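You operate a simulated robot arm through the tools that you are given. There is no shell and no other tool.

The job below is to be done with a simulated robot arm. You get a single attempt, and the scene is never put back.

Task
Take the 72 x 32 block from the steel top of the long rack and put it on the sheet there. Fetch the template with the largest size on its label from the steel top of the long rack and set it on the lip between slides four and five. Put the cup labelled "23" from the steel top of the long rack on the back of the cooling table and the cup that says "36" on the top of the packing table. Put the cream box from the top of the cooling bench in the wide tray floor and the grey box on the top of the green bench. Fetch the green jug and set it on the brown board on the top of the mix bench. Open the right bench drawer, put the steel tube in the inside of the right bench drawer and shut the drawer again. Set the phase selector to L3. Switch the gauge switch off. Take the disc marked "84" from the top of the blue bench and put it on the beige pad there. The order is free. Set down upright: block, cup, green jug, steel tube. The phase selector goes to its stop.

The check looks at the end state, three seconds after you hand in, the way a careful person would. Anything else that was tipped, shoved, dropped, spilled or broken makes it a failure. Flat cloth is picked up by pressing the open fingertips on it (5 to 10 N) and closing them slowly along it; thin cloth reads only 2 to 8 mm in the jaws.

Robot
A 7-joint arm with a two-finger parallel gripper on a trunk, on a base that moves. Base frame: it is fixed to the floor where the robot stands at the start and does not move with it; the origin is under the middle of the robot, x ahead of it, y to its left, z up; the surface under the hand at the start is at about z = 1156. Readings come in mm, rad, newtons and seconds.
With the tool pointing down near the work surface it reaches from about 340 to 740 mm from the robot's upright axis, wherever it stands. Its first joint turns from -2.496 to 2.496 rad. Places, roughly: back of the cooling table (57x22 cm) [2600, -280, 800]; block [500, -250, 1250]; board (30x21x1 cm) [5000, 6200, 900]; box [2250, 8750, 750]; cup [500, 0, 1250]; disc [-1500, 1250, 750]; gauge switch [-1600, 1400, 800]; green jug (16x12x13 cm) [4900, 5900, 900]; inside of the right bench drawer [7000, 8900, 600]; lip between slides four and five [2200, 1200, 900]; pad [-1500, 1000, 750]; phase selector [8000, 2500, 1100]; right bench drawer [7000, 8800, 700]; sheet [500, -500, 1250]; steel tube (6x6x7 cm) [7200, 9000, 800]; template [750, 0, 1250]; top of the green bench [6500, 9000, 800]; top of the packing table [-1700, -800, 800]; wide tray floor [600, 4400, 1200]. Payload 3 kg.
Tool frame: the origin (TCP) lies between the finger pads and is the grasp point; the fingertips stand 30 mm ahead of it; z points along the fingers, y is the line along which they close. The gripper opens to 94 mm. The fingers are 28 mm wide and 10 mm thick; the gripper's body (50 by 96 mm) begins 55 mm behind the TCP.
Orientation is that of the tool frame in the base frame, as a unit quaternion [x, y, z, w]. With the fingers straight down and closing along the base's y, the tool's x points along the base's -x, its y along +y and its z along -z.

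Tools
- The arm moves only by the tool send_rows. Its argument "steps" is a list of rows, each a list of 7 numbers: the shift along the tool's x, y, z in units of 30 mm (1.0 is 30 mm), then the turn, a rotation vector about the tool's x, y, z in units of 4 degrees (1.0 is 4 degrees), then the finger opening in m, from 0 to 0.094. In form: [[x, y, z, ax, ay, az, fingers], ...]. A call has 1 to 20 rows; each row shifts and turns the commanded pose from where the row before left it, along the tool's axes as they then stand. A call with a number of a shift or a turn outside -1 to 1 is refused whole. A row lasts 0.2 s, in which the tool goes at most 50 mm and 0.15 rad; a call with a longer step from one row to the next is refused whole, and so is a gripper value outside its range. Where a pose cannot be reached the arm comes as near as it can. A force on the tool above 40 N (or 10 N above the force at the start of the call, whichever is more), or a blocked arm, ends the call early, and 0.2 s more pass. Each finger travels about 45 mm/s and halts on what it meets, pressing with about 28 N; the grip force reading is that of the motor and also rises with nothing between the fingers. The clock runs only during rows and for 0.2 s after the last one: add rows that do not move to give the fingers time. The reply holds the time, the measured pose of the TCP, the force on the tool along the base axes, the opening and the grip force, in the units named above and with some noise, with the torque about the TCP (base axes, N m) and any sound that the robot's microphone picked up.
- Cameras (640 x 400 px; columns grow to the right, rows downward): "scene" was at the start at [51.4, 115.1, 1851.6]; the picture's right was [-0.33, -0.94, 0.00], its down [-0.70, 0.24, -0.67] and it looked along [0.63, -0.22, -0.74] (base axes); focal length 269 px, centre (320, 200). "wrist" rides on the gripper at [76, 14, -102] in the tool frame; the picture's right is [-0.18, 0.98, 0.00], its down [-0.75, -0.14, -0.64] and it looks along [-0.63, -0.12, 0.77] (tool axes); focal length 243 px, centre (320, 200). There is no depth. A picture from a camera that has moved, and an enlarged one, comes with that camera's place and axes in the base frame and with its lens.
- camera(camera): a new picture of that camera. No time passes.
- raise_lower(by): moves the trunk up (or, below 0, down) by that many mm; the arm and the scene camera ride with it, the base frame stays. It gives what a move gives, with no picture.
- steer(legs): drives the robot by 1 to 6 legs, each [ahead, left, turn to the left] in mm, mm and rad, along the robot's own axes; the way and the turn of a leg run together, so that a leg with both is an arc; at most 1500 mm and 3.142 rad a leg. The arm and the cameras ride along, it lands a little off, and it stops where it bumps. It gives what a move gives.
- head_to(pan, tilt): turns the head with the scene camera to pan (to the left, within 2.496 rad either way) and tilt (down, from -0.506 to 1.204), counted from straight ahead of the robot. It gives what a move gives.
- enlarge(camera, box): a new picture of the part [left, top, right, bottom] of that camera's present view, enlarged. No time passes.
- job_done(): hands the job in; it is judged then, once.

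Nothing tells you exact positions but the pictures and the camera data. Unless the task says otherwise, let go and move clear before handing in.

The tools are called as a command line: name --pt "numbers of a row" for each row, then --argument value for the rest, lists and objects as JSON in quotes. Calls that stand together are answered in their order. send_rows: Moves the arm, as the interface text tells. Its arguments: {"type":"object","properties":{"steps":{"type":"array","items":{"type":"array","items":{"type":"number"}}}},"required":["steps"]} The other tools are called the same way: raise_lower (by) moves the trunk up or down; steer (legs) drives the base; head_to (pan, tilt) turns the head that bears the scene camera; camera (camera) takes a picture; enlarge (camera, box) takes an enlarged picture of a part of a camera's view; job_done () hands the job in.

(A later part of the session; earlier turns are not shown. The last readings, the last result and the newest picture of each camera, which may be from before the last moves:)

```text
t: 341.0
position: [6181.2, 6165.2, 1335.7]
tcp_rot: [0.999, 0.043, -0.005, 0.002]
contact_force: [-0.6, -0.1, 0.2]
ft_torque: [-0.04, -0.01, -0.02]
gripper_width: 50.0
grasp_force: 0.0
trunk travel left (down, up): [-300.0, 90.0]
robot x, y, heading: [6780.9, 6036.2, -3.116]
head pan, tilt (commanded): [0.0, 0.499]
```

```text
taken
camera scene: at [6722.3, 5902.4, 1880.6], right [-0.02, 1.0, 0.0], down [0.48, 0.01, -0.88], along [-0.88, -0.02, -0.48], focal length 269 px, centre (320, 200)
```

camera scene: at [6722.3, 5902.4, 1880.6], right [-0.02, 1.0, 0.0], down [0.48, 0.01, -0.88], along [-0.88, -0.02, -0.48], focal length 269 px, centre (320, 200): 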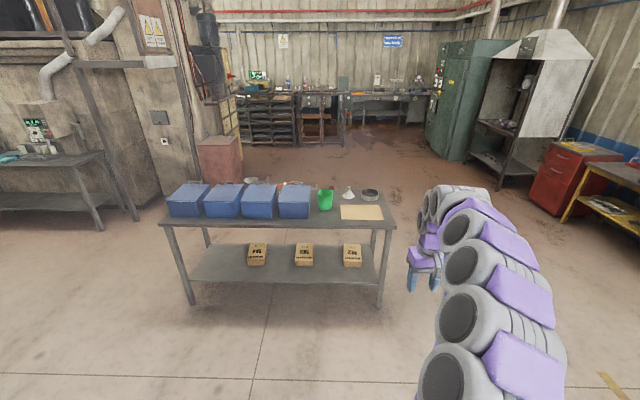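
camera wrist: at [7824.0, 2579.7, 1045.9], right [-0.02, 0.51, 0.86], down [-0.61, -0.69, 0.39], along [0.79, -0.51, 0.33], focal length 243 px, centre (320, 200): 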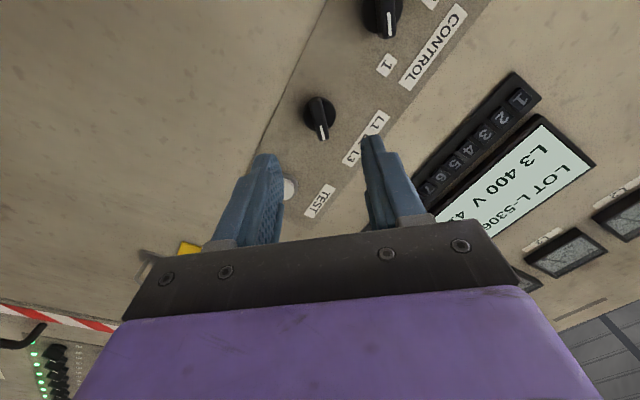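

enlarge --camera "scene" --box '[270, 170, 410, 240]'

steer --legs '[[1280, -30, -0.02]]'

head_to --pan 0.0 --tilt 0.9

camera --camera "scene"

```text
4.57 times, centred on (340, 205) of scene
camera zoom: at [6722.3, 5902.4, 1880.6], right [-0.02, 1.0, 0.0], down [0.48, 0.01, -0.88], along [-0.88, -0.02, -0.48], focal length 1229 px, centre (229, 177)
```

zoom: 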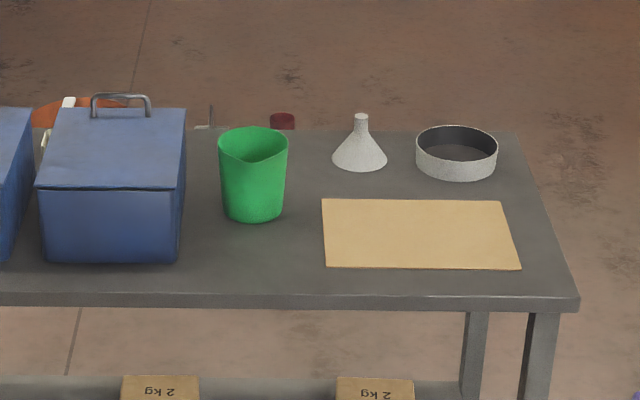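

```text
t: 347.4
position: [4913.5, 6185.7, 1335.8]
tcp_rot: [0.999, 0.033, -0.004, 0.001]
contact_force: [0.4, -0.6, -0.1]
ft_torque: [0.01, -0.04, 0.0]
gripper_width: 49.6
grasp_force: 0.1
trunk travel left (down, up): [-300.0, 90.0]
robot x, y, heading: [5511.7, 6047.1, -3.14]
head pan, tilt (commanded): [0.0, 0.499]
```

```text
t: 348.2
position: [4915.7, 6185.5, 1336.7]
tcp_rot: [0.999, 0.033, -0.005, -0.001]
contact_force: [0.3, 0.2, 0.3]
ft_torque: [0.03, 0.0, 0.01]
gripper_width: 49.9
grasp_force: 0.0
trunk travel left (down, up): [-300.0, 90.0]
robot x, y, heading: [5510.6, 6048.6, -3.139]
head pan, tilt (commanded): [0.0, 0.901]
```

```text
taken
camera scene: at [5464.4, 5911.2, 1846.3], right [0.0, 1.0, 0.0], down [0.78, 0.0, -0.62], along [-0.62, 0.0, -0.78], focal length 269 px, centre (320, 200)
```

scene: 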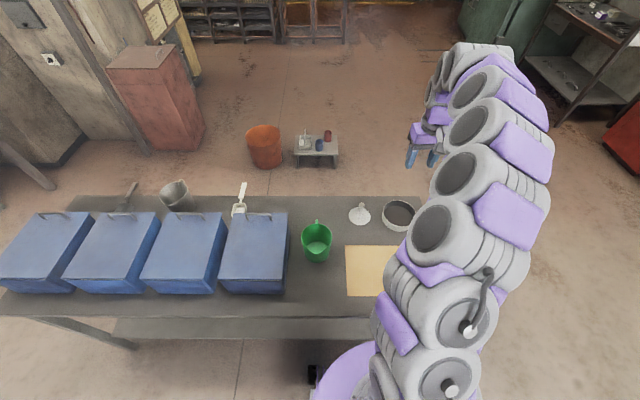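

The green jug stands at about (4987, 5901) with its handle pointing away; the board is to its right. I'll zoom on both.

enlarge --camera "scene" --box '[280, 205, 420, 305]'

camera --camera "wrist"

```text
4.00 times, centred on (350, 255) of scene
camera zoom: at [5464.4, 5911.2, 1846.3], right [0.0, 1.0, 0.0], down [0.78, 0.0, -0.62], along [-0.62, 0.0, -0.78], focal length 1075 px, centre (200, -20)
```

zoom: 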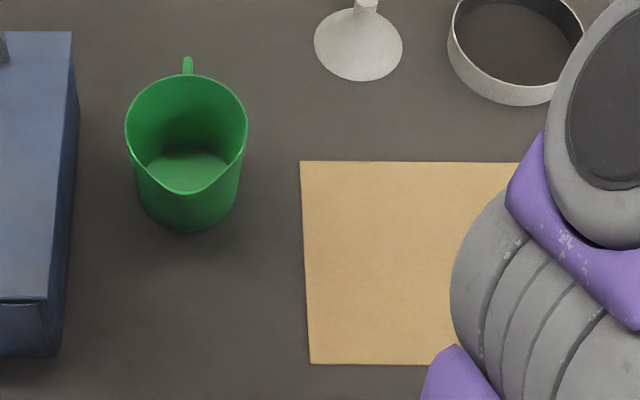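

```text
taken
camera wrist: at [4993.9, 6177.3, 1439.4], right [-0.12, -0.99, 0.0], down [-0.76, 0.09, 0.65], along [-0.64, 0.08, -0.76], focal length 243 px, centre (320, 200)
```

wrist: 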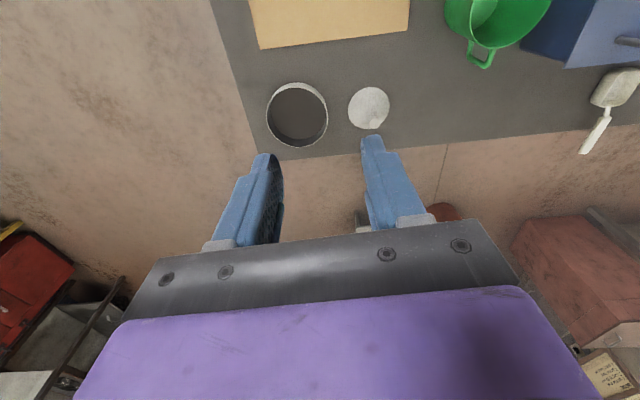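

I'll grip the jug by its right wall (one finger inside, one outside). First I square the gripper and move over that wall.

send_rows --pt "0 0 0 0 0.14 0.95 0.07" --pt "0.24 0.78 0 0 0 0 0.07" --pt "0.24 0.78 0 0 0 0 0.07" --pt "0.24 0.78 0 0 0 0 0.07" --pt "0.24 0.78 0 0 0 0 0.07" --pt "0.24 0.78 0 0 0 0 0.07" --pt "0.24 0.78 0 0 0 0 0.07" --pt "0.24 0.78 0 0 0 0 0.07" --pt "0.24 0.78 0 0 0 0 0.07" --pt "0.24 0.78 0 0 0 0 0.07" --pt "0.2 0.7 0 0 0 0 0.07"

raise_lower --by -170

camera --camera "wrist"

camera --camera "scene"

```text
t: 350.6
position: [4988.8, 5950.7, 1338.1]
tcp_rot: [1.0, 0.0, 0.002, 0.0]
contact_force: [0.2, 0.0, 0.4]
ft_torque: [0.01, 0.0, 0.0]
gripper_width: 69.9
grasp_force: 0.0
trunk travel left (down, up): [-300.0, 90.0]
robot x, y, heading: [5512.2, 6050.3, -3.139]
head pan, tilt (commanded): [0.0, 0.901]
```

```text
t: 352.6
position: [4987.2, 5952.5, 1167.9]
tcp_rot: [1.0, 0.0, 0.0, -0.001]
contact_force: [0.0, -1.6, -0.5]
ft_torque: [0.03, -0.05, -0.03]
gripper_width: 70.0
grasp_force: 0.0
trunk travel left (down, up): [-130.0, 260.0]
robot x, y, heading: [5518.6, 6051.7, -3.142]
head pan, tilt (commanded): [0.0, 0.901]
```

```text
taken
camera wrist: at [5065.2, 5938.6, 1271.3], right [-0.18, -0.98, 0.0], down [-0.75, 0.14, 0.64], along [-0.63, 0.12, -0.77], focal length 243 px, centre (320, 200)
```

wrist: 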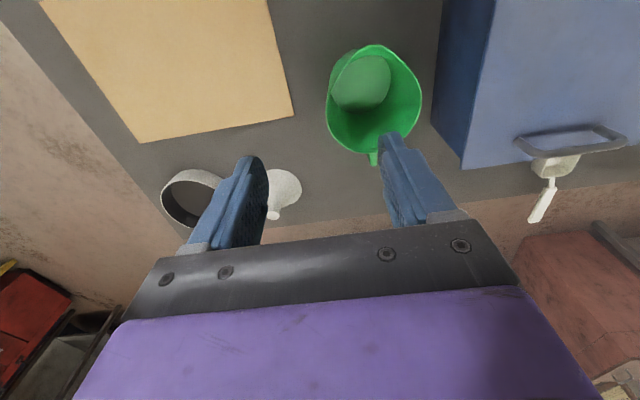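

```text
taken
camera scene: at [5465.8, 5909.1, 1676.2], right [0.0, 1.0, 0.0], down [0.79, 0.0, -0.62], along [-0.62, 0.0, -0.79], focal length 269 px, centre (320, 200)
```

scene: 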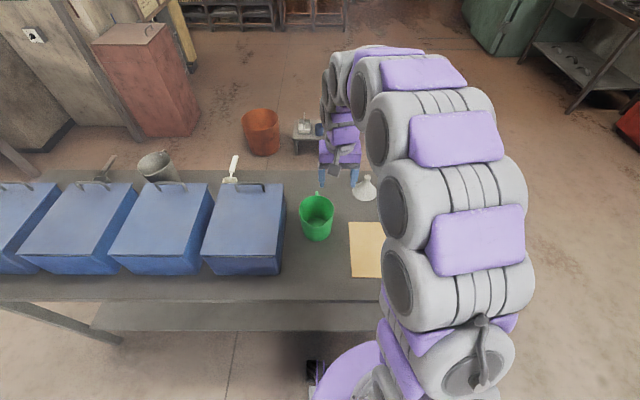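

The jug's right wall is at y≈5950. I move down until the tips are just above the rim and check.

send_rows --pt "-0.27 0.05 0.6 0 0 0 0.07" --pt "0 0 0.8 0 0 0 0.07" --pt "0 0 0.8 0 0 0 0.07" --pt "0 0 0.8 0 0 0 0.07" --pt "0 0 0.4 0 0 0 0.07"

camera --camera "wrist"

enlarge --camera "scene" --box '[270, 140, 390, 250]'

```text
t: 353.8
position: [4980.2, 5950.7, 1066.0]
tcp_rot: [1.0, -0.001, 0.0, -0.001]
contact_force: [0.7, -0.1, 0.2]
ft_torque: [0.0, 0.01, 0.0]
gripper_width: 70.0
grasp_force: 0.1
trunk travel left (down, up): [-130.0, 260.0]
robot x, y, heading: [5512.8, 6046.7, -3.14]
head pan, tilt (commanded): [0.0, 0.901]
```

```text
taken
camera wrist: at [5057.1, 5937.2, 1169.3], right [-0.18, -0.98, 0.0], down [-0.75, 0.14, 0.64], along [-0.63, 0.12, -0.77], focal length 243 px, centre (320, 200)
```

wrist: 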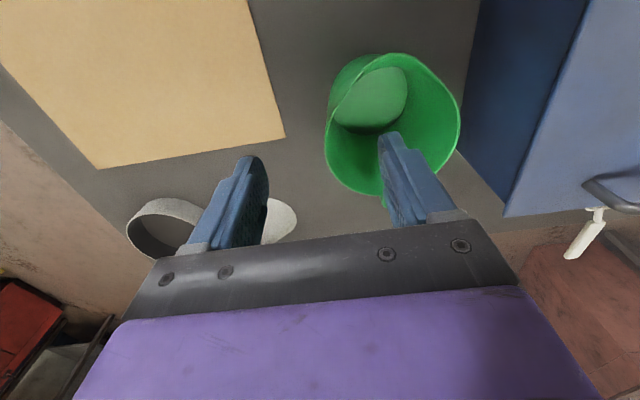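

```text
3.64 times, centred on (330, 195) of scene
camera zoom: at [5465.2, 5908.9, 1676.1], right [0.0, 1.0, 0.0], down [0.79, 0.0, -0.62], along [-0.62, 0.0, -0.79], focal length 977 px, centre (284, 218)
```

zoom: 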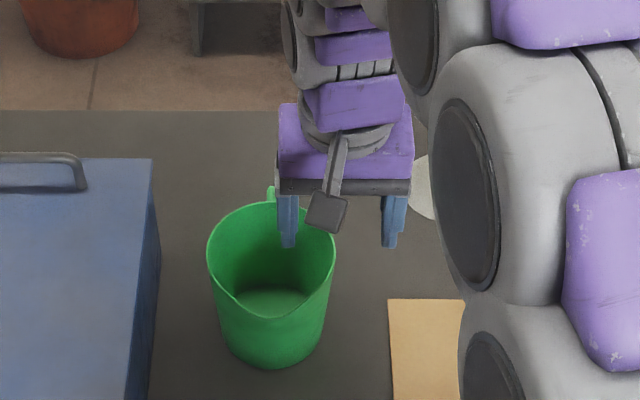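

Alignment looks right after a small shift. I lower the fingers over the wall and close.

send_rows --pt "-0.42 0.08 0 0 0 0 0.07" --pt "0 0 0.7 0 0 0 0.07" --pt "0 0 0.7 0 0 0 0.07" --pt "0 0 0.7 0 0 0 0.07" --pt "0 0 0.7 0 0 0 0.07" --pt "0 0 0.5 0 0 0 0.07"

camera --camera "wrist"

enlarge --camera "scene" --box '[270, 140, 390, 250]'

```text
t: 355.2
position: [4966.4, 5948.5, 966.8]
tcp_rot: [1.0, 0.0, 0.0, -0.001]
contact_force: [0.3, 0.2, -0.2]
ft_torque: [-0.04, 0.05, -0.02]
gripper_width: 69.9
grasp_force: 0.0
trunk travel left (down, up): [-130.0, 260.0]
robot x, y, heading: [5511.6, 6051.3, -3.139]
head pan, tilt (commanded): [0.0, 0.901]
```

```text
taken
camera wrist: at [5043.7, 5934.8, 1069.6], right [-0.18, -0.98, 0.0], down [-0.75, 0.14, 0.64], along [-0.63, 0.12, -0.77], focal length 243 px, centre (320, 200)
```

wrist: 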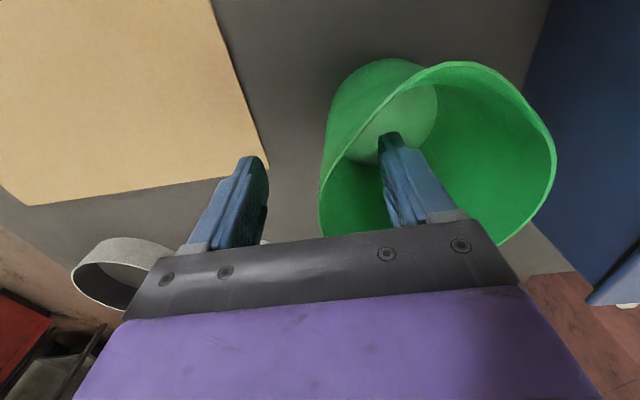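

```text
3.64 times, centred on (330, 195) of scene
camera zoom: at [5464.7, 5908.8, 1676.0], right [0.0, 1.0, 0.0], down [0.79, 0.0, -0.62], along [-0.62, 0.0, -0.79], focal length 977 px, centre (284, 218)
```

zoom: 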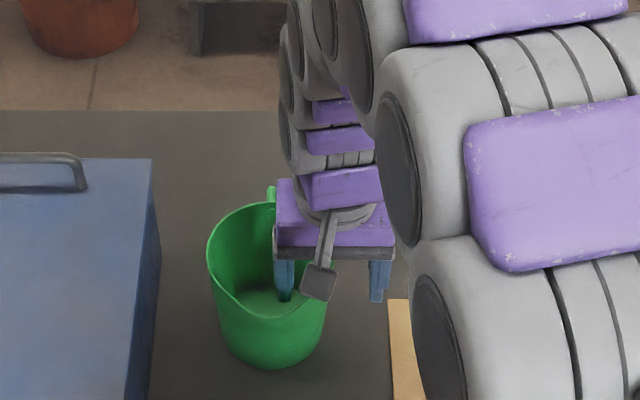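

One finger is inside, one outside. Closing on the wall.

send_rows --pt "0 0 0 0 0 0 0.05" --pt "0 0 0 0 0 0 0.03" --pt "0 0 0 0 0 0 0.01" --pt "0 0 0 0 0 0 0.0" --pt "0 0 0 0 0 0 0.0" --pt "0 0 0 0 0 0 0.0" --pt "0 0 0 0 0 0 0.0"

camera --camera "wrist"

```text
t: 356.8
position: [4967.7, 5948.0, 966.1]
tcp_rot: [1.0, 0.0, 0.001, -0.001]
contact_force: [-0.3, 0.5, 2.1]
ft_torque: [-0.3, -0.09, 0.02]
gripper_width: 7.4
grasp_force: 28.2
trunk travel left (down, up): [-130.0, 260.0]
robot x, y, heading: [5513.0, 6049.6, -3.139]
head pan, tilt (commanded): [0.0, 0.901]
```

```text
taken
camera wrist: at [5044.1, 5935.0, 1069.8], right [-0.18, -0.98, 0.0], down [-0.75, 0.14, 0.64], along [-0.63, 0.12, -0.77], focal length 243 px, centre (320, 200)
```

wrist: 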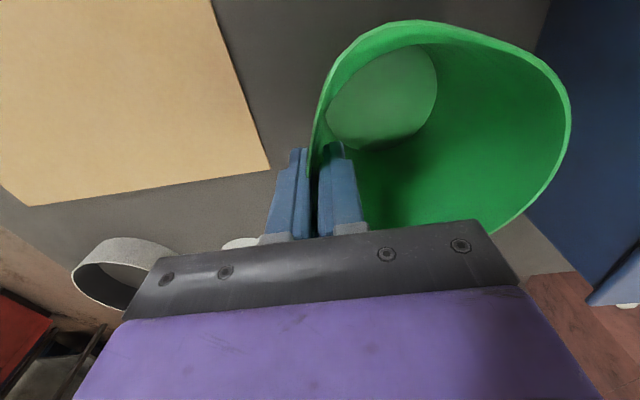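

Gripped (7.4 mm wall). Lifting gently.

send_rows --pt "0 0 -0.1 0 0 0 0.0" --pt "0 0 -0.2 0 0 0 0.0" --pt "0 0 -0.3 0 0 0 0.0" --pt "0 0 -0.3 0 0 0 0.0" --pt "0 0 -0.3 0 0 0 0.0" --pt "0 0 -0.3 0 0 0 0.0" --pt "0 0 0 0 0 0 0.0"

camera --camera "wrist"

enlarge --camera "scene" --box '[270, 130, 390, 250]'

```text
t: 358.4
position: [4969.8, 5949.4, 1011.8]
tcp_rot: [1.0, 0.0, 0.0, 0.0]
contact_force: [-0.6, 0.2, -3.8]
ft_torque: [0.1, -0.01, -0.01]
gripper_width: 6.8
grasp_force: 27.7
trunk travel left (down, up): [-130.0, 260.0]
robot x, y, heading: [5515.5, 6049.2, -3.137]
head pan, tilt (commanded): [0.0, 0.901]
```

```text
taken
camera wrist: at [5044.3, 5935.6, 1115.5], right [-0.18, -0.98, 0.0], down [-0.75, 0.14, 0.64], along [-0.63, 0.12, -0.77], focal length 243 px, centre (320, 200)
```

wrist: 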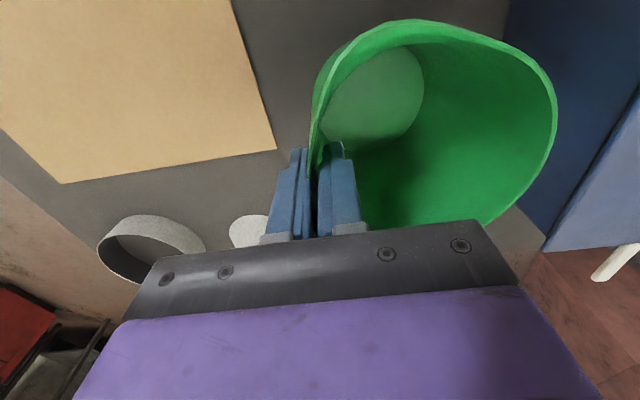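

```text
3.33 times, centred on (330, 190) of scene
camera zoom: at [5464.7, 5908.8, 1676.0], right [0.0, 1.0, 0.0], down [0.79, 0.0, -0.62], along [-0.62, 0.0, -0.79], focal length 896 px, centre (287, 233)
```

zoom: 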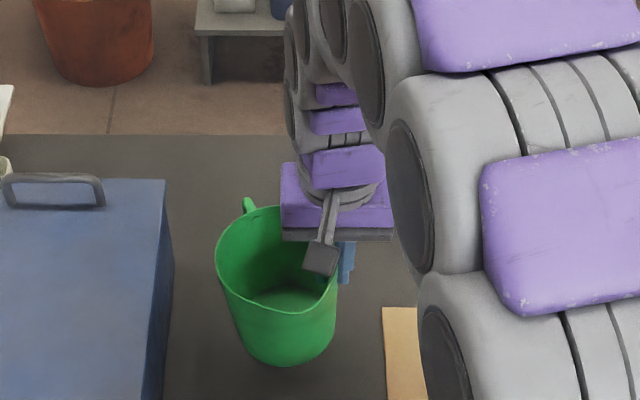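

The jug is held with only a slight lean. I lift further and carry it over the board.

send_rows --pt "0 0 -0.4 0 0 0 0.0" --pt "0 0 -0.5 0 0 0 0.0" --pt "0 0 -0.5 0 0 0 0.0" --pt "0 0 -0.3 0 0 0 0.0" --pt "0.05 -0.2 0 0 0 0 0.0" --pt "0.1 -0.4 0 0 0 0 0.0" --pt "0.15 -0.6 0 0 0 0 0.0" --pt "0.16 -0.6 0 0 0 0 0.0" --pt "0.16 -0.6 0 0 0 0 0.0" --pt "0.16 -0.6 0 0 0 0 0.0" --pt "0.16 -0.6 0 0 0 0 0.0" --pt "0.16 -0.6 0 0 0 0 0.0" --pt "0.16 -0.6 0 0 0 0 0.0" --pt "0.16 -0.6 0 0 0 0 0.0" --pt "0.16 -0.6 0 0 0 0 0.0" --pt "0.16 -0.6 0 0 0 0 0.0" --pt "0.16 -0.6 0 0 0 0 0.0" --pt "0.16 -0.6 0 0 0 0 0.0" --pt "0.16 -0.6 0 0 0 0 0.0" --pt "0.1 -0.47 0 0 0 0 0.0"

camera --camera "wrist"

camera --camera "scene"

```text
t: 362.6
position: [5039.9, 6216.0, 1064.1]
tcp_rot: [1.0, 0.0, 0.0, 0.0]
contact_force: [0.1, -0.3, -1.3]
ft_torque: [0.14, 0.01, -0.02]
gripper_width: 6.8
grasp_force: 27.7
trunk travel left (down, up): [-130.0, 260.0]
robot x, y, heading: [5506.4, 6050.3, -3.135]
head pan, tilt (commanded): [0.0, 0.901]
```

```text
taken
camera wrist: at [5115.3, 6202.7, 1166.6], right [-0.18, -0.98, 0.0], down [-0.75, 0.14, 0.64], along [-0.63, 0.12, -0.77], focal length 243 px, centre (320, 200)
```

wrist: 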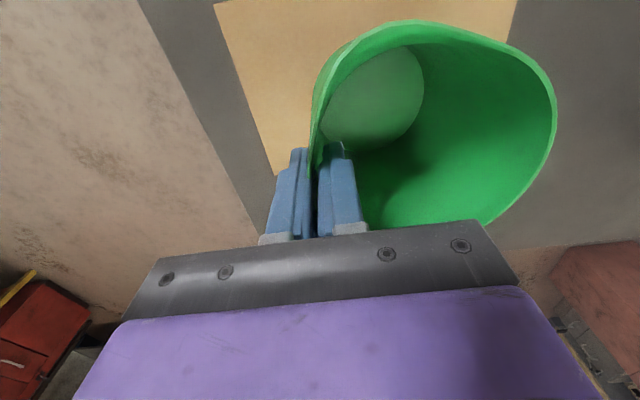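

```text
taken
camera scene: at [5465.6, 5912.6, 1676.4], right [0.0, 1.0, 0.0], down [0.79, 0.0, -0.62], along [-0.62, 0.0, -0.79], focal length 269 px, centre (320, 200)
```

scene: 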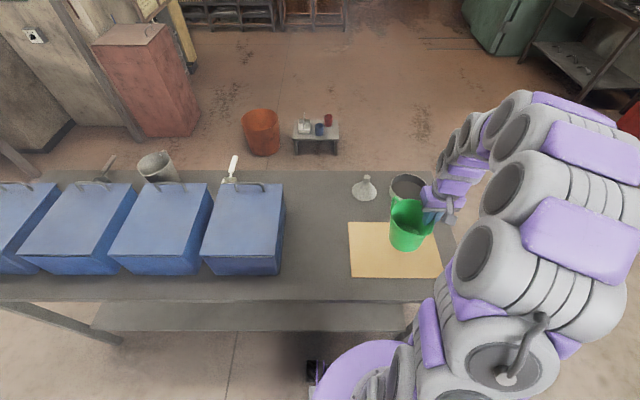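

The jug hangs over the board; a small shift centres it. Then I lower it.

send_rows --pt "-0.5 0.2 0 0 0 0 0.0" --pt "-0.5 0.2 0 0 0 0 0.0" --pt "0 0 0.3 0 0 0 0.0" --pt "0 0 0.5 0 0 0 0.0" --pt "0 0 0.5 0 0 0 0.0" --pt "0 0 0.5 0 0 0 0.0" --pt "0 0 0.3 0 0 0 0.0" --pt "0 0 0.1 0 0 0 0.0"

enlarge --camera "scene" --box '[330, 170, 470, 290]'

```text
t: 364.4
position: [5008.1, 6205.2, 997.1]
tcp_rot: [1.0, 0.0, 0.0, 0.0]
contact_force: [0.6, 0.5, -1.5]
ft_torque: [0.09, -0.03, 0.03]
gripper_width: 6.7
grasp_force: 28.2
trunk travel left (down, up): [-130.0, 260.0]
robot x, y, heading: [5509.8, 6049.9, -3.139]
head pan, tilt (commanded): [0.0, 0.901]
```

```text
3.33 times, centred on (400, 230) of scene
camera zoom: at [5465.0, 5911.9, 1676.3], right [0.0, 1.0, 0.0], down [0.79, 0.0, -0.62], along [-0.62, 0.0, -0.79], focal length 896 px, centre (53, 100)
```

zoom: 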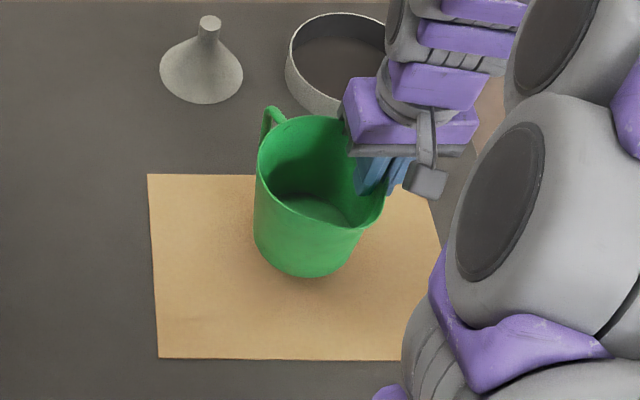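

send_rows --pt "0 0 0.15 0 0 0 0.0" --pt "0 0 0.1 0 0 0 0.0" --pt "0 0 0.1 0 0 0 0.0" --pt "0 0 0 0 0 0 0.0"

```text
t: 365.4
position: [5007.6, 6203.9, 985.5]
tcp_rot: [1.0, 0.0, 0.0, 0.0]
contact_force: [-0.1, -0.2, -1.4]
ft_torque: [0.11, -0.04, 0.0]
gripper_width: 6.8
grasp_force: 27.8
trunk travel left (down, up): [-130.0, 260.0]
robot x, y, heading: [5510.8, 6051.8, -3.141]
head pan, tilt (commanded): [0.0, 0.901]
```

send_rows --pt "0 0 0.1 0 0 0 0.0" --pt "0 0 0.1 0 0 0 0.0" --pt "0 0 0 0 0 0 0.0"

```text
t: 366.2
position: [5008.0, 6204.6, 980.7]
tcp_rot: [1.0, 0.0, 0.0, 0.0]
contact_force: [0.0, 1.0, -2.0]
ft_torque: [0.1, -0.03, 0.02]
gripper_width: 6.8
grasp_force: 28.5
trunk travel left (down, up): [-130.0, 260.0]
robot x, y, heading: [5514.2, 6052.7, -3.137]
head pan, tilt (commanded): [0.0, 0.901]
```

send_rows --pt "0 0 0.1 0 0 0 0.0" --pt "0 0 0.1 0 0 0 0.0" --pt "0 0 0 0 0 0 0.0"

enlarge --camera "scene" --box '[330, 170, 470, 290]'

```text
t: 367.0
position: [5007.5, 6204.2, 974.4]
tcp_rot: [1.0, -0.001, 0.0, 0.0]
contact_force: [-0.5, 1.0, 2.0]
ft_torque: [-0.11, 0.06, -0.03]
gripper_width: 6.8
grasp_force: 27.9
trunk travel left (down, up): [-130.0, 260.0]
robot x, y, heading: [5511.6, 6049.9, -3.139]
head pan, tilt (commanded): [0.0, 0.901]
```

```text
3.33 times, centred on (400, 230) of scene
camera zoom: at [5465.6, 5912.3, 1676.4], right [0.0, 1.0, 0.0], down [0.79, 0.0, -0.62], along [-0.62, 0.0, -0.79], focal length 896 px, centre (53, 100)
```

zoom: 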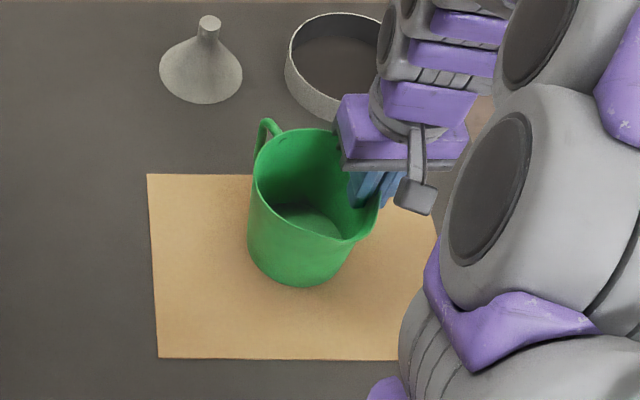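

send_rows --pt "0 0 0.08 0 0 0 0.0" --pt "0 0 0 0 0 0 0.0"

```text
t: 367.6
position: [5007.9, 6205.7, 972.3]
tcp_rot: [1.0, 0.0, 0.0, 0.001]
contact_force: [-0.5, 3.6, 5.9]
ft_torque: [-0.33, -0.02, 0.0]
gripper_width: 7.1
grasp_force: 28.3
trunk travel left (down, up): [-130.0, 260.0]
robot x, y, heading: [5513.2, 6048.8, -3.139]
head pan, tilt (commanded): [0.0, 0.901]
```

Seated (6 N). I open slowly and rise straight up.

send_rows --pt "0 0 0 0 0 0 0.012" --pt "0 0 0 0 0 0 0.02" --pt "0 0 0 0 0 0 0.035" --pt "0 0 0 0 0 0 0.05" --pt "0 0 0 0 0 0 0.05"

camera --camera "wrist"

enlarge --camera "scene" --box '[330, 170, 470, 290]'

```text
t: 368.8
position: [5006.9, 6204.9, 973.5]
tcp_rot: [1.0, 0.0, 0.0, -0.001]
contact_force: [-0.7, 0.8, -0.2]
ft_torque: [0.02, 0.0, -0.01]
gripper_width: 50.4
grasp_force: 0.0
trunk travel left (down, up): [-130.0, 260.0]
robot x, y, heading: [5510.7, 6045.6, -3.137]
head pan, tilt (commanded): [0.0, 0.901]
```

```text
taken
camera wrist: at [5084.0, 6191.1, 1075.4], right [-0.18, -0.98, 0.0], down [-0.75, 0.14, 0.64], along [-0.63, 0.12, -0.77], focal length 243 px, centre (320, 200)
```

wrist: 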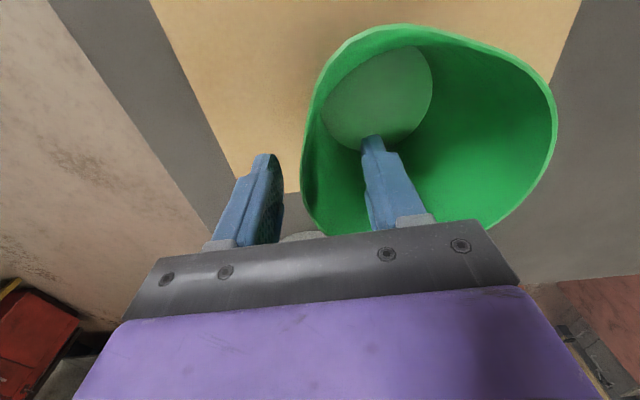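

```text
3.33 times, centred on (400, 230) of scene
camera zoom: at [5465.3, 5911.8, 1676.3], right [0.0, 1.0, 0.0], down [0.79, 0.0, -0.62], along [-0.62, 0.0, -0.79], focal length 896 px, centre (53, 100)
```

zoom: 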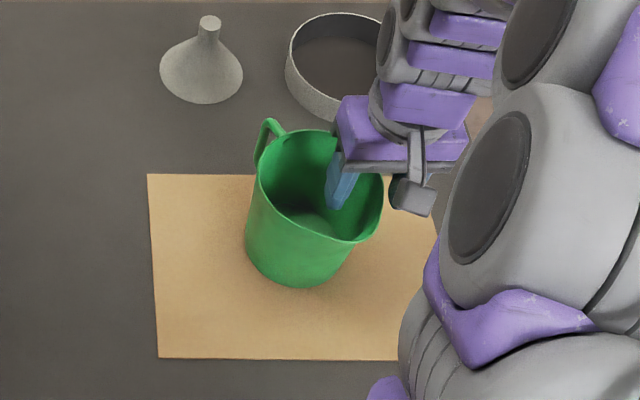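

Jug released and standing on the board. Rising clear now.

send_rows --pt "0 0 -0.3 0 0 0 0.05" --pt "0 0 -0.6 0 0 0 0.05" --pt "0 0 -0.8 0 0 0 0.05" --pt "0 0 -1 0 0 0 0.05" --pt "0 0 -1 0 0 0 0.05" --pt "0 0 -1 0 0 0 0.05" --pt "0 0 -1 0 0 0 0.05"

raise_lower --by 170

camera --camera "scene"

```text
t: 370.4
position: [5008.0, 6202.8, 1144.3]
tcp_rot: [1.0, 0.0, 0.001, 0.0]
contact_force: [-0.3, 0.2, 0.2]
ft_torque: [0.0, 0.02, 0.01]
gripper_width: 50.3
grasp_force: 0.0
trunk travel left (down, up): [-130.0, 260.0]
robot x, y, heading: [5513.2, 6048.7, -3.141]
head pan, tilt (commanded): [0.0, 0.901]
```

```text
t: 372.3
position: [5007.7, 6205.3, 1312.6]
tcp_rot: [1.0, -0.001, 0.001, -0.001]
contact_force: [-0.3, 0.2, 0.4]
ft_torque: [-0.01, -0.01, -0.01]
gripper_width: 50.1
grasp_force: 0.0
trunk travel left (down, up): [-300.0, 90.0]
robot x, y, heading: [5511.9, 6049.5, -3.14]
head pan, tilt (commanded): [0.0, 0.901]
```

```text
taken
camera scene: at [5465.3, 5911.7, 1846.2], right [0.0, 1.0, 0.0], down [0.79, 0.0, -0.62], along [-0.62, 0.0, -0.79], focal length 269 px, centre (320, 200)
```

scene: 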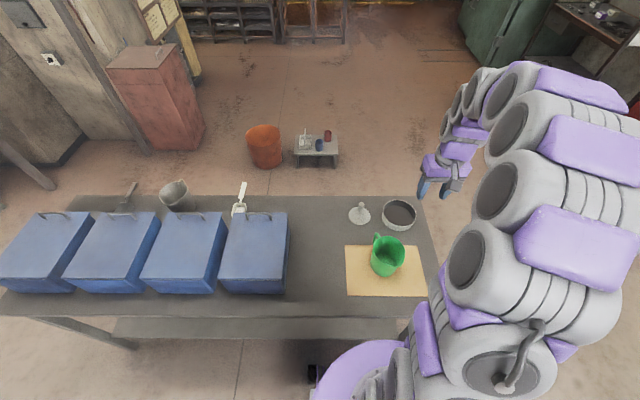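

The jug stands upright on the brown board. Next is the green bench drawer; I'll drive toward it facing the far wall.

steer --legs '[[-350, 0, 0], [0, 0, -1.571], [1450, 0, 0], [0, -900, 0]]'

head_to --pan 0.0 --tilt 0.5

camera --camera "scene"

```text
t: 389.5
position: [7062.5, 7867.2, 1315.2]
tcp_rot: [-0.678, 0.735, -0.002, 0.001]
contact_force: [-0.1, 0.7, -1.2]
ft_torque: [0.01, -0.02, 0.02]
gripper_width: 49.8
grasp_force: 0.1
trunk travel left (down, up): [-300.0, 90.0]
robot x, y, heading: [6872.7, 7375.4, 1.494]
head pan, tilt (commanded): [0.0, 0.901]
```

```text
t: 390.4
position: [7066.2, 7865.1, 1313.6]
tcp_rot: [-0.678, 0.735, -0.001, 0.001]
contact_force: [-0.3, -0.1, 0.1]
ft_torque: [0.0, 0.01, -0.04]
gripper_width: 49.8
grasp_force: 0.1
trunk travel left (down, up): [-300.0, 90.0]
robot x, y, heading: [6877.3, 7377.2, 1.497]
head pan, tilt (commanded): [0.0, 0.499]
```

```text
taken
camera scene: at [6738.4, 7453.3, 1879.6], right [1.0, -0.08, 0.0], down [-0.03, -0.48, -0.88], along [0.07, 0.87, -0.48], focal length 269 px, centre (320, 200)
```

scene: 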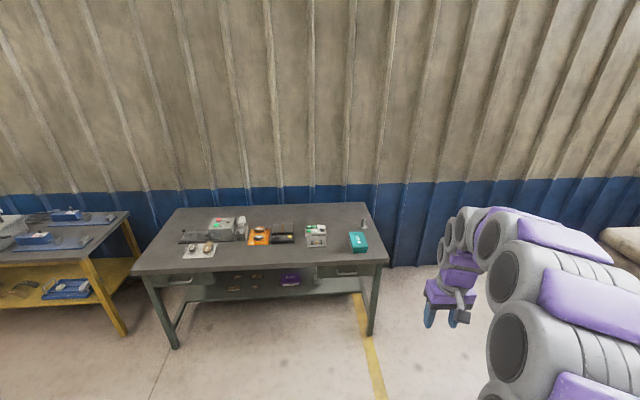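

I see the green bench with two drawers. I'll zoom on the top and the right drawer.

enlarge --camera "scene" --box '[270, 195, 400, 300]'

enlarge --camera "scene" --box '[130, 195, 290, 300]'

```text
3.81 times, centred on (335, 248) of scene
camera zoom: at [6738.4, 7453.3, 1879.6], right [1.0, -0.08, 0.0], down [-0.03, -0.48, -0.88], along [0.07, 0.87, -0.48], focal length 1024 px, centre (263, 19)
```

zoom: 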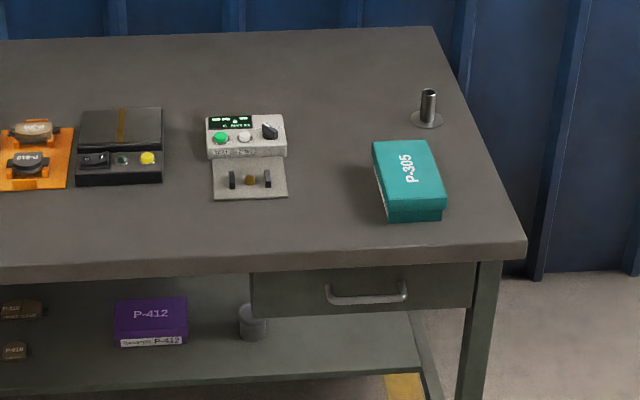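

```text
3.81 times, centred on (210, 248) of scene
camera zoom: at [6738.4, 7453.3, 1879.6], right [1.0, -0.08, 0.0], down [-0.03, -0.48, -0.88], along [0.07, 0.87, -0.48], focal length 1024 px, centre (739, 19)
```

zoom: 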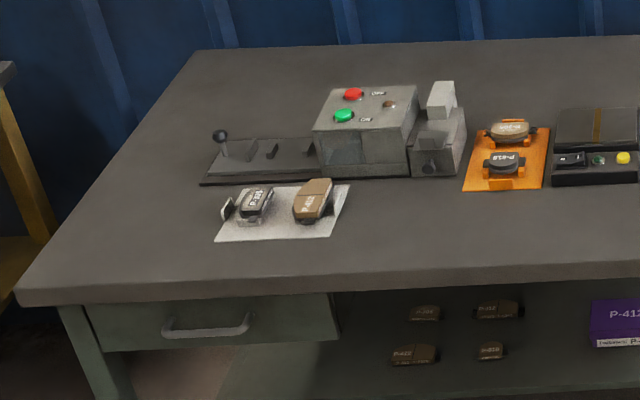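

The steel tube (on a round flange) stands at about (7162, 9020) and the right drawer's handle is at about (6988, 8630, 738). I'll square up in front of the drawer and roll the gripper for a horizontal approach.

steer --legs '[[0, 0, 0.074], [500, -100, 0]]'

send_rows --pt "0 0 0 0 0 -1 0.05" --pt "0 0 0 0 0 -1 0.05" --pt "0 0 0 0 0 -1 0.05" --pt "0 0 0 0 0 -1 0.05" --pt "0 0 0 0 0 -1 0.05" --pt "0 0 0 0 0 -1 0.05" --pt "0 0 0 0 0 -1 0.05" --pt "0 0 0 0 0 -1 0.05" --pt "0 0 0 0 0 -1 0.05" --pt "0 0 0 0 0 -1 0.05" --pt "0 0 0 0 0 -1 0.05" --pt "0 0 0 0 0 -1 0.05" --pt "0 0 0 0 0 -1 0.05" --pt "0 0 0 0 0 -1 0.05" --pt "0 0 0 0 0 -1 0.05" --pt "0 0 0 0 0 -1 0.05" --pt "0 0 0 0 0 -1 0.05" --pt "0 0 0 0 0 -1 0.05" --pt "0 0 0 0 0 -1 0.05" --pt "0 0 0 0 0 -1 0.05"

head_to --pan -0.1 --tilt 0.8

camera --camera "scene"

```text
t: 393.8
position: [7138.7, 8371.5, 1313.5]
tcp_rot: [-0.702, 0.713, -0.001, 0.0]
contact_force: [-0.4, -0.3, -0.1]
ft_torque: [0.0, 0.0, 0.01]
gripper_width: 50.0
grasp_force: 0.1
trunk travel left (down, up): [-300.0, 90.0]
robot x, y, heading: [6980.9, 7869.1, 1.559]
head pan, tilt (commanded): [0.0, 0.499]
```

```text
t: 398.0
position: [7140.2, 8369.6, 1314.7]
tcp_rot: [0.996, -0.093, 0.001, 0.0]
contact_force: [-0.5, 0.4, 0.1]
ft_torque: [0.01, -0.01, -0.01]
gripper_width: 49.9
grasp_force: 0.0
trunk travel left (down, up): [-300.0, 90.0]
robot x, y, heading: [6981.1, 7869.3, 1.555]
head pan, tilt (commanded): [0.0, 0.499]
```

```text
t: 398.8
position: [7142.6, 8369.1, 1313.8]
tcp_rot: [0.995, -0.095, -0.001, 0.0]
contact_force: [1.2, -0.5, 0.5]
ft_torque: [0.0, 0.01, -0.02]
gripper_width: 50.3
grasp_force: 0.0
trunk travel left (down, up): [-300.0, 90.0]
robot x, y, heading: [6976.0, 7869.4, 1.564]
head pan, tilt (commanded): [-0.099, 0.799]
```

```text
taken
camera scene: at [6850.8, 7927.0, 1854.3], right [0.99, -0.11, 0.0], down [-0.08, -0.71, -0.7], along [0.08, 0.69, -0.72], focal length 269 px, centre (320, 200)
```

scene: 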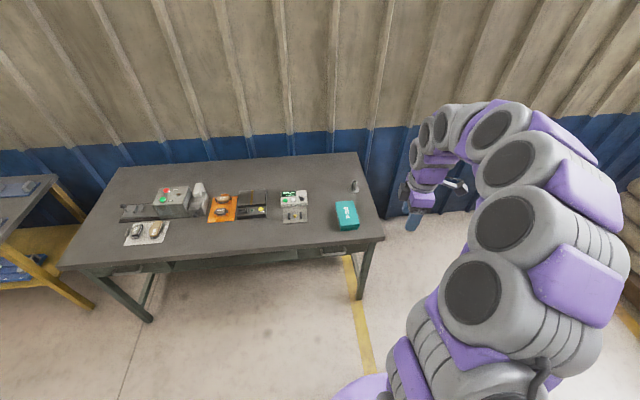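

enlarge --camera "scene" --box '[300, 225, 400, 290]'

send_rows --pt "0 0 0 0 0 -1 0.05" --pt "0 0 0 0 0 -1 0.05" --pt "0 0 0 0 0 -0.72 0.05" --pt "-0.8 -0.6 0 0 0 0 0.05" --pt "-0.8 -0.6 0 0 0 0 0.05" --pt "-0.8 -0.6 0 0 0 0 0.05" --pt "-0.8 -0.6 0 0 0 0 0.05"

```text
6.15 times, centred on (350, 258) of scene
camera zoom: at [6850.8, 7927.0, 1854.3], right [0.99, -0.11, 0.0], down [-0.08, -0.71, -0.7], along [0.08, 0.69, -0.72], focal length 1654 px, centre (135, -154)
```

zoom: 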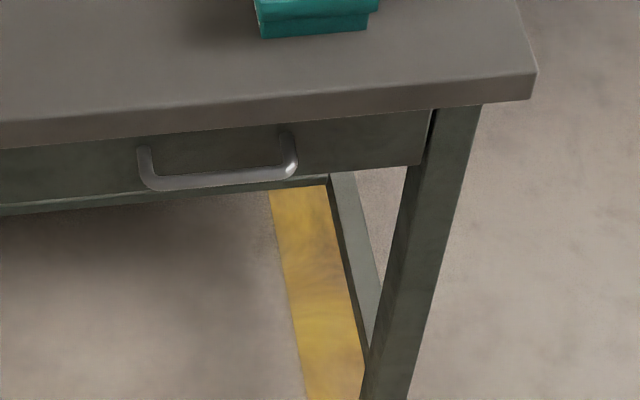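

```text
t: 400.4
position: [7043.7, 8443.2, 1312.5]
tcp_rot: [1.0, -0.001, 0.0, 0.0]
contact_force: [0.3, -0.1, 0.4]
ft_torque: [-0.01, -0.02, 0.01]
gripper_width: 50.0
grasp_force: 0.1
trunk travel left (down, up): [-300.0, 90.0]
robot x, y, heading: [6978.5, 7871.0, 1.56]
head pan, tilt (commanded): [-0.099, 0.799]
```

The handle bar is at about (6994, 8645, 723). I extend a little and pitch the gripper to horizontal.

send_rows --pt "-0.3 -0.7 0 0 0 0 0.05" --pt "-0.3 -0.7 0 0 0 0 0.05" --pt "0 0 0 1 0 0 0.05" --pt "0 0 0 1 0 0 0.05" --pt "0 0 0 1 0 0 0.05" --pt "0 0 0 1 0 0 0.05" --pt "0 0 0 1 0 0 0.05" --pt "0 0 0 1 0 0 0.05" --pt "0 0 0 1 0 0 0.05" --pt "0 0 0 1 0 0 0.05" --pt "0 0 0 1 0 0 0.05" --pt "0 0 0 1 0 0 0.05" --pt "0 0 0 1 0 0 0.05" --pt "0 0 0 1 0 0 0.05"

send_rows --pt "0 0 0 1 0 0 0.05" --pt "0 0 0 1 0 0 0.05" --pt "0 0 0 1 0 0 0.05" --pt "0 0 0 1 0 0 0.05" --pt "0 0 0 1 0 0 0.05" --pt "0 0 0 1 0 0 0.05" --pt "0 0 0 1 0 0 0.05" --pt "0 0 0 1 0 0 0.05" --pt "0 0 0 1 0 0 0.05" --pt "0 0 0 1 0 0 0.05" --pt "0 0 0 0.5 0 0 0.05"

raise_lower --by -300

camera --camera "scene"

```text
t: 403.4
position: [7026.7, 8484.6, 1313.6]
tcp_rot: [0.913, 0.001, 0.001, -0.408]
contact_force: [0.4, 0.5, -0.9]
ft_torque: [0.01, 0.02, 0.03]
gripper_width: 49.9
grasp_force: 0.0
trunk travel left (down, up): [-300.0, 90.0]
robot x, y, heading: [6979.4, 7865.9, 1.562]
head pan, tilt (commanded): [-0.099, 0.799]
```

```text
t: 405.8
position: [7032.1, 8504.4, 1337.3]
tcp_rot: [-0.707, 0.002, 0.001, 0.707]
contact_force: [-0.6, -0.4, 0.5]
ft_torque: [-0.02, 0.01, 0.0]
gripper_width: 50.0
grasp_force: 0.0
out of reach, approached as far as the arm can: row 7, 8, 9, 10
trunk travel left (down, up): [-300.0, 90.0]
robot x, y, heading: [6982.2, 7870.2, 1.557]
head pan, tilt (commanded): [-0.099, 0.799]
```

```text
t: 408.8
position: [7028.8, 8505.0, 1036.6]
tcp_rot: [0.708, 0.0, -0.001, -0.707]
contact_force: [0.0, -0.1, -0.1]
ft_torque: [-0.01, 0.0, -0.02]
gripper_width: 50.2
grasp_force: 0.0
trunk travel left (down, up): [0.0, 390.0]
robot x, y, heading: [6981.2, 7866.4, 1.557]
head pan, tilt (commanded): [-0.099, 0.799]
```

```text
taken
camera scene: at [6850.2, 7926.4, 1554.3], right [0.99, -0.11, 0.0], down [-0.08, -0.71, -0.7], along [0.08, 0.69, -0.72], focal length 269 px, centre (320, 200)
```

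scene: 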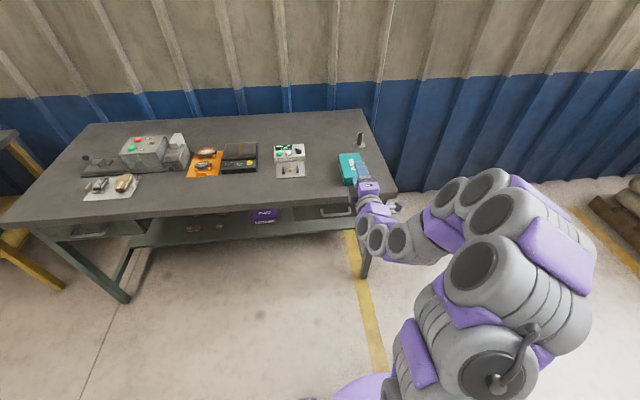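

Gripper is horizontal. I lower it in front of the bench to handle height.

send_rows --pt "-0.1 0.5 0 0 0 0 0.05" --pt "-0.1 0.9 0 0 0 0 0.05" --pt "-0.1 0.9 0 0 0 0 0.05" --pt "-0.1 0.9 0 0 0 0 0.05" --pt "-0.1 0.9 0 0 0 0 0.05" --pt "-0.1 0.9 0 0 0 0 0.05" --pt "-0.1 0.9 0 0 0 0 0.05" --pt "-0.1 0.9 0 0 0 0 0.05" --pt "-0.1 0.9 0 0 0 0 0.05" --pt "-0.1 0.9 0 0 0 0 0.05" --pt "-0.1 0.9 0 0 0 0 0.05" --pt "-0.07 0.9 0 0 0 0 0.05"

camera --camera "scene"

camera --camera "wrist"

```text
t: 411.4
position: [6993.0, 8506.1, 723.4]
tcp_rot: [-0.707, 0.0, 0.0, 0.707]
contact_force: [0.0, 0.3, 0.1]
ft_torque: [-0.03, -0.01, 0.02]
gripper_width: 50.1
grasp_force: 0.0
trunk travel left (down, up): [0.0, 390.0]
robot x, y, heading: [6979.6, 7868.6, 1.559]
head pan, tilt (commanded): [-0.099, 0.799]
```

```text
taken
camera scene: at [6849.3, 7927.6, 1554.0], right [0.99, -0.11, 0.0], down [-0.08, -0.71, -0.7], along [0.08, 0.69, -0.72], focal length 269 px, centre (320, 200)
```

scene: 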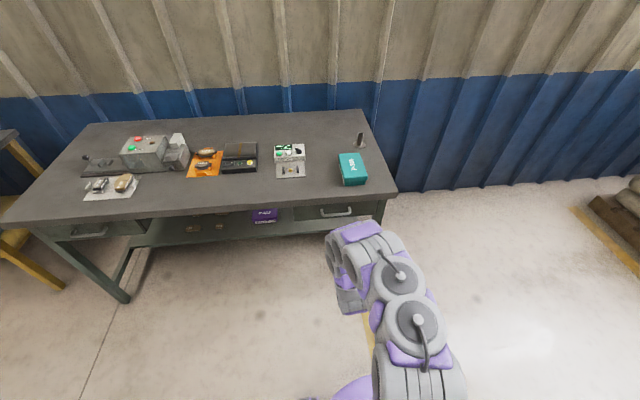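

```text
taken
camera wrist: at [7070.5, 8403.7, 709.5], right [-0.18, 0.0, -0.98], down [-0.75, -0.64, 0.14], along [-0.63, 0.77, 0.12], focal length 243 px, centre (320, 200)
```

wrist: 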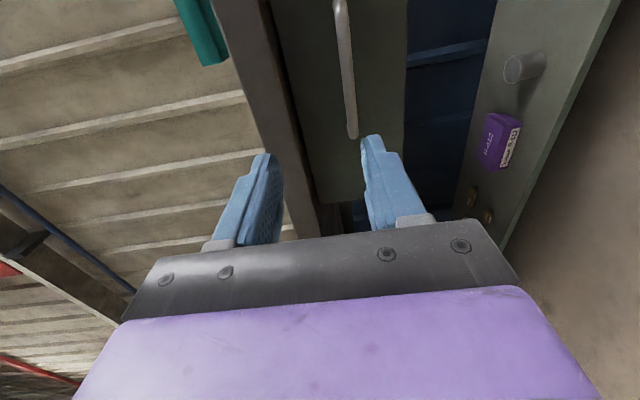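

The wrist view puts the bar at z≈695, y≈8672. I lower 28 mm and drive forward 100 mm, then check again.

send_rows --pt "0 0.5 0 0 0 0 0.05" --pt "0 0.43 0 0 0 0 0.05"

steer --legs '[[100, 0, 0.01]]'

camera --camera "wrist"

enlarge --camera "scene" --box '[290, 180, 410, 260]'

```text
t: 412.0
position: [6994.4, 8504.8, 695.2]
tcp_rot: [0.708, -0.001, 0.0, -0.707]
contact_force: [0.4, -0.1, -0.2]
ft_torque: [0.03, -0.03, -0.02]
gripper_width: 49.9
grasp_force: 0.0
trunk travel left (down, up): [0.0, 390.0]
robot x, y, heading: [6977.6, 7869.6, 1.558]
head pan, tilt (commanded): [-0.099, 0.799]
```

```text
t: 413.2
position: [6990.0, 8607.6, 696.7]
tcp_rot: [-0.707, -0.002, 0.003, 0.707]
contact_force: [0.3, -0.2, 0.6]
ft_torque: [-0.01, 0.01, -0.02]
gripper_width: 50.0
grasp_force: 0.0
trunk travel left (down, up): [0.0, 390.0]
robot x, y, heading: [6979.6, 7975.0, 1.565]
head pan, tilt (commanded): [-0.099, 0.799]
```

```text
taken
camera wrist: at [7068.0, 8507.1, 682.7], right [-0.18, 0.0, -0.98], down [-0.75, -0.65, 0.14], along [-0.64, 0.76, 0.12], focal length 243 px, centre (320, 200)
```

wrist: 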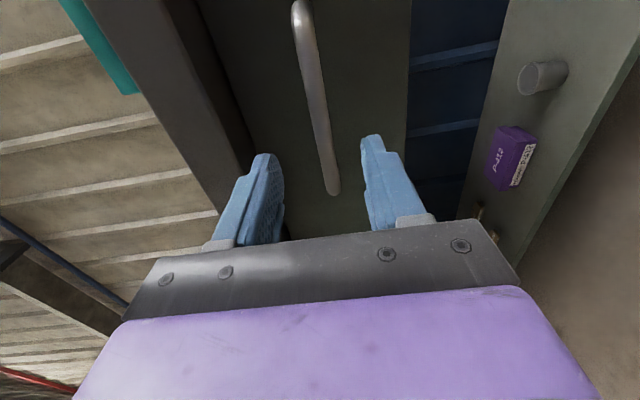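

```text
5.00 times, centred on (350, 220) of scene
camera zoom: at [6849.5, 8028.7, 1554.0], right [0.99, -0.1, 0.0], down [-0.07, -0.71, -0.7], along [0.07, 0.69, -0.72], focal length 1344 px, centre (170, 100)
```

zoom: 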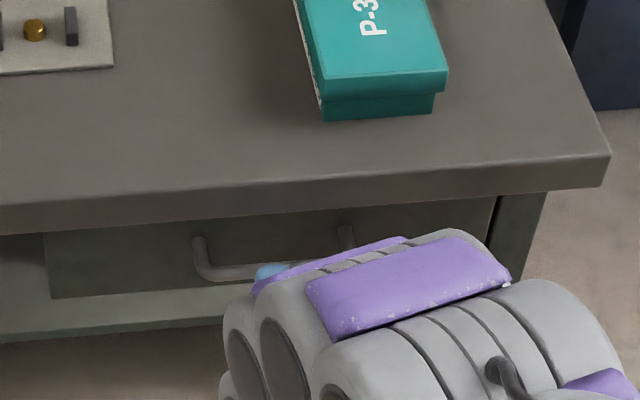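

send_rows --pt "0.1 0.03 0.5 0 0 0 0.05" --pt "0 0 0.5 0 0 0 0.05" --pt "0 0 0 0 0 0 0.05"

camera --camera "wrist"

```text
t: 414.0
position: [6993.8, 8638.0, 696.8]
tcp_rot: [0.707, 0.004, -0.004, -0.707]
contact_force: [1.0, -0.5, 0.2]
ft_torque: [-0.02, 0.01, -0.02]
gripper_width: 49.7
grasp_force: 0.1
trunk travel left (down, up): [0.0, 390.0]
robot x, y, heading: [6983.6, 7968.6, 1.564]
head pan, tilt (commanded): [-0.099, 0.799]
```

```text
taken
camera wrist: at [7070.7, 8536.0, 683.5], right [-0.18, 0.0, -0.98], down [-0.75, -0.65, 0.14], along [-0.64, 0.76, 0.12], focal length 243 px, centre (320, 200)
```

wrist: 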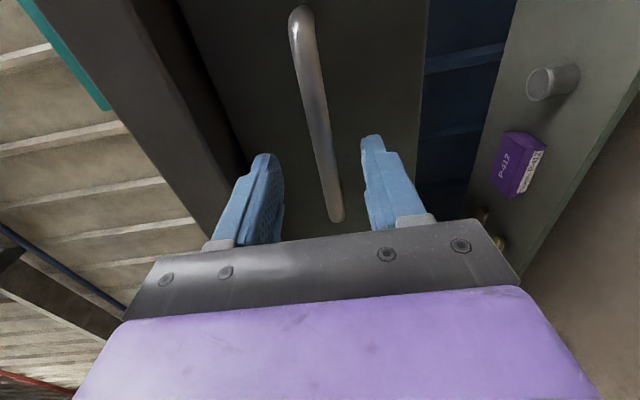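

send_rows --pt "0 0.03 0.4 0 0 0 0.05" --pt "0 0 0.25 0 0 0 0.05" --pt "0 0 0 0 0 0 0.03" --pt "0 0 0 0 0 0 0.015" --pt "0 0 0 0 0 0 0.0" --pt "0 0 0 0 0 0 0.0" --pt "0 0 0 0 0 0 0.0"

camera --camera "wrist"

```text
t: 415.6
position: [6993.4, 8657.0, 692.6]
tcp_rot: [0.708, 0.003, -0.003, -0.706]
contact_force: [-0.6, -5.0, -26.5]
ft_torque: [-0.06, -0.05, -0.15]
gripper_width: 15.3
grasp_force: 45.1
trunk travel left (down, up): [0.0, 390.0]
robot x, y, heading: [6981.3, 7971.3, 1.563]
head pan, tilt (commanded): [-0.099, 0.799]
```

```text
taken
camera wrist: at [7070.7, 8555.8, 679.9], right [-0.18, -0.01, -0.98], down [-0.75, -0.65, 0.14], along [-0.64, 0.76, 0.12], focal length 243 px, centre (320, 200)
```

wrist: 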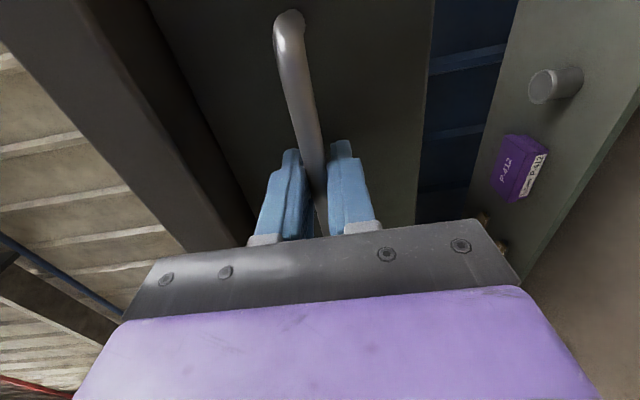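

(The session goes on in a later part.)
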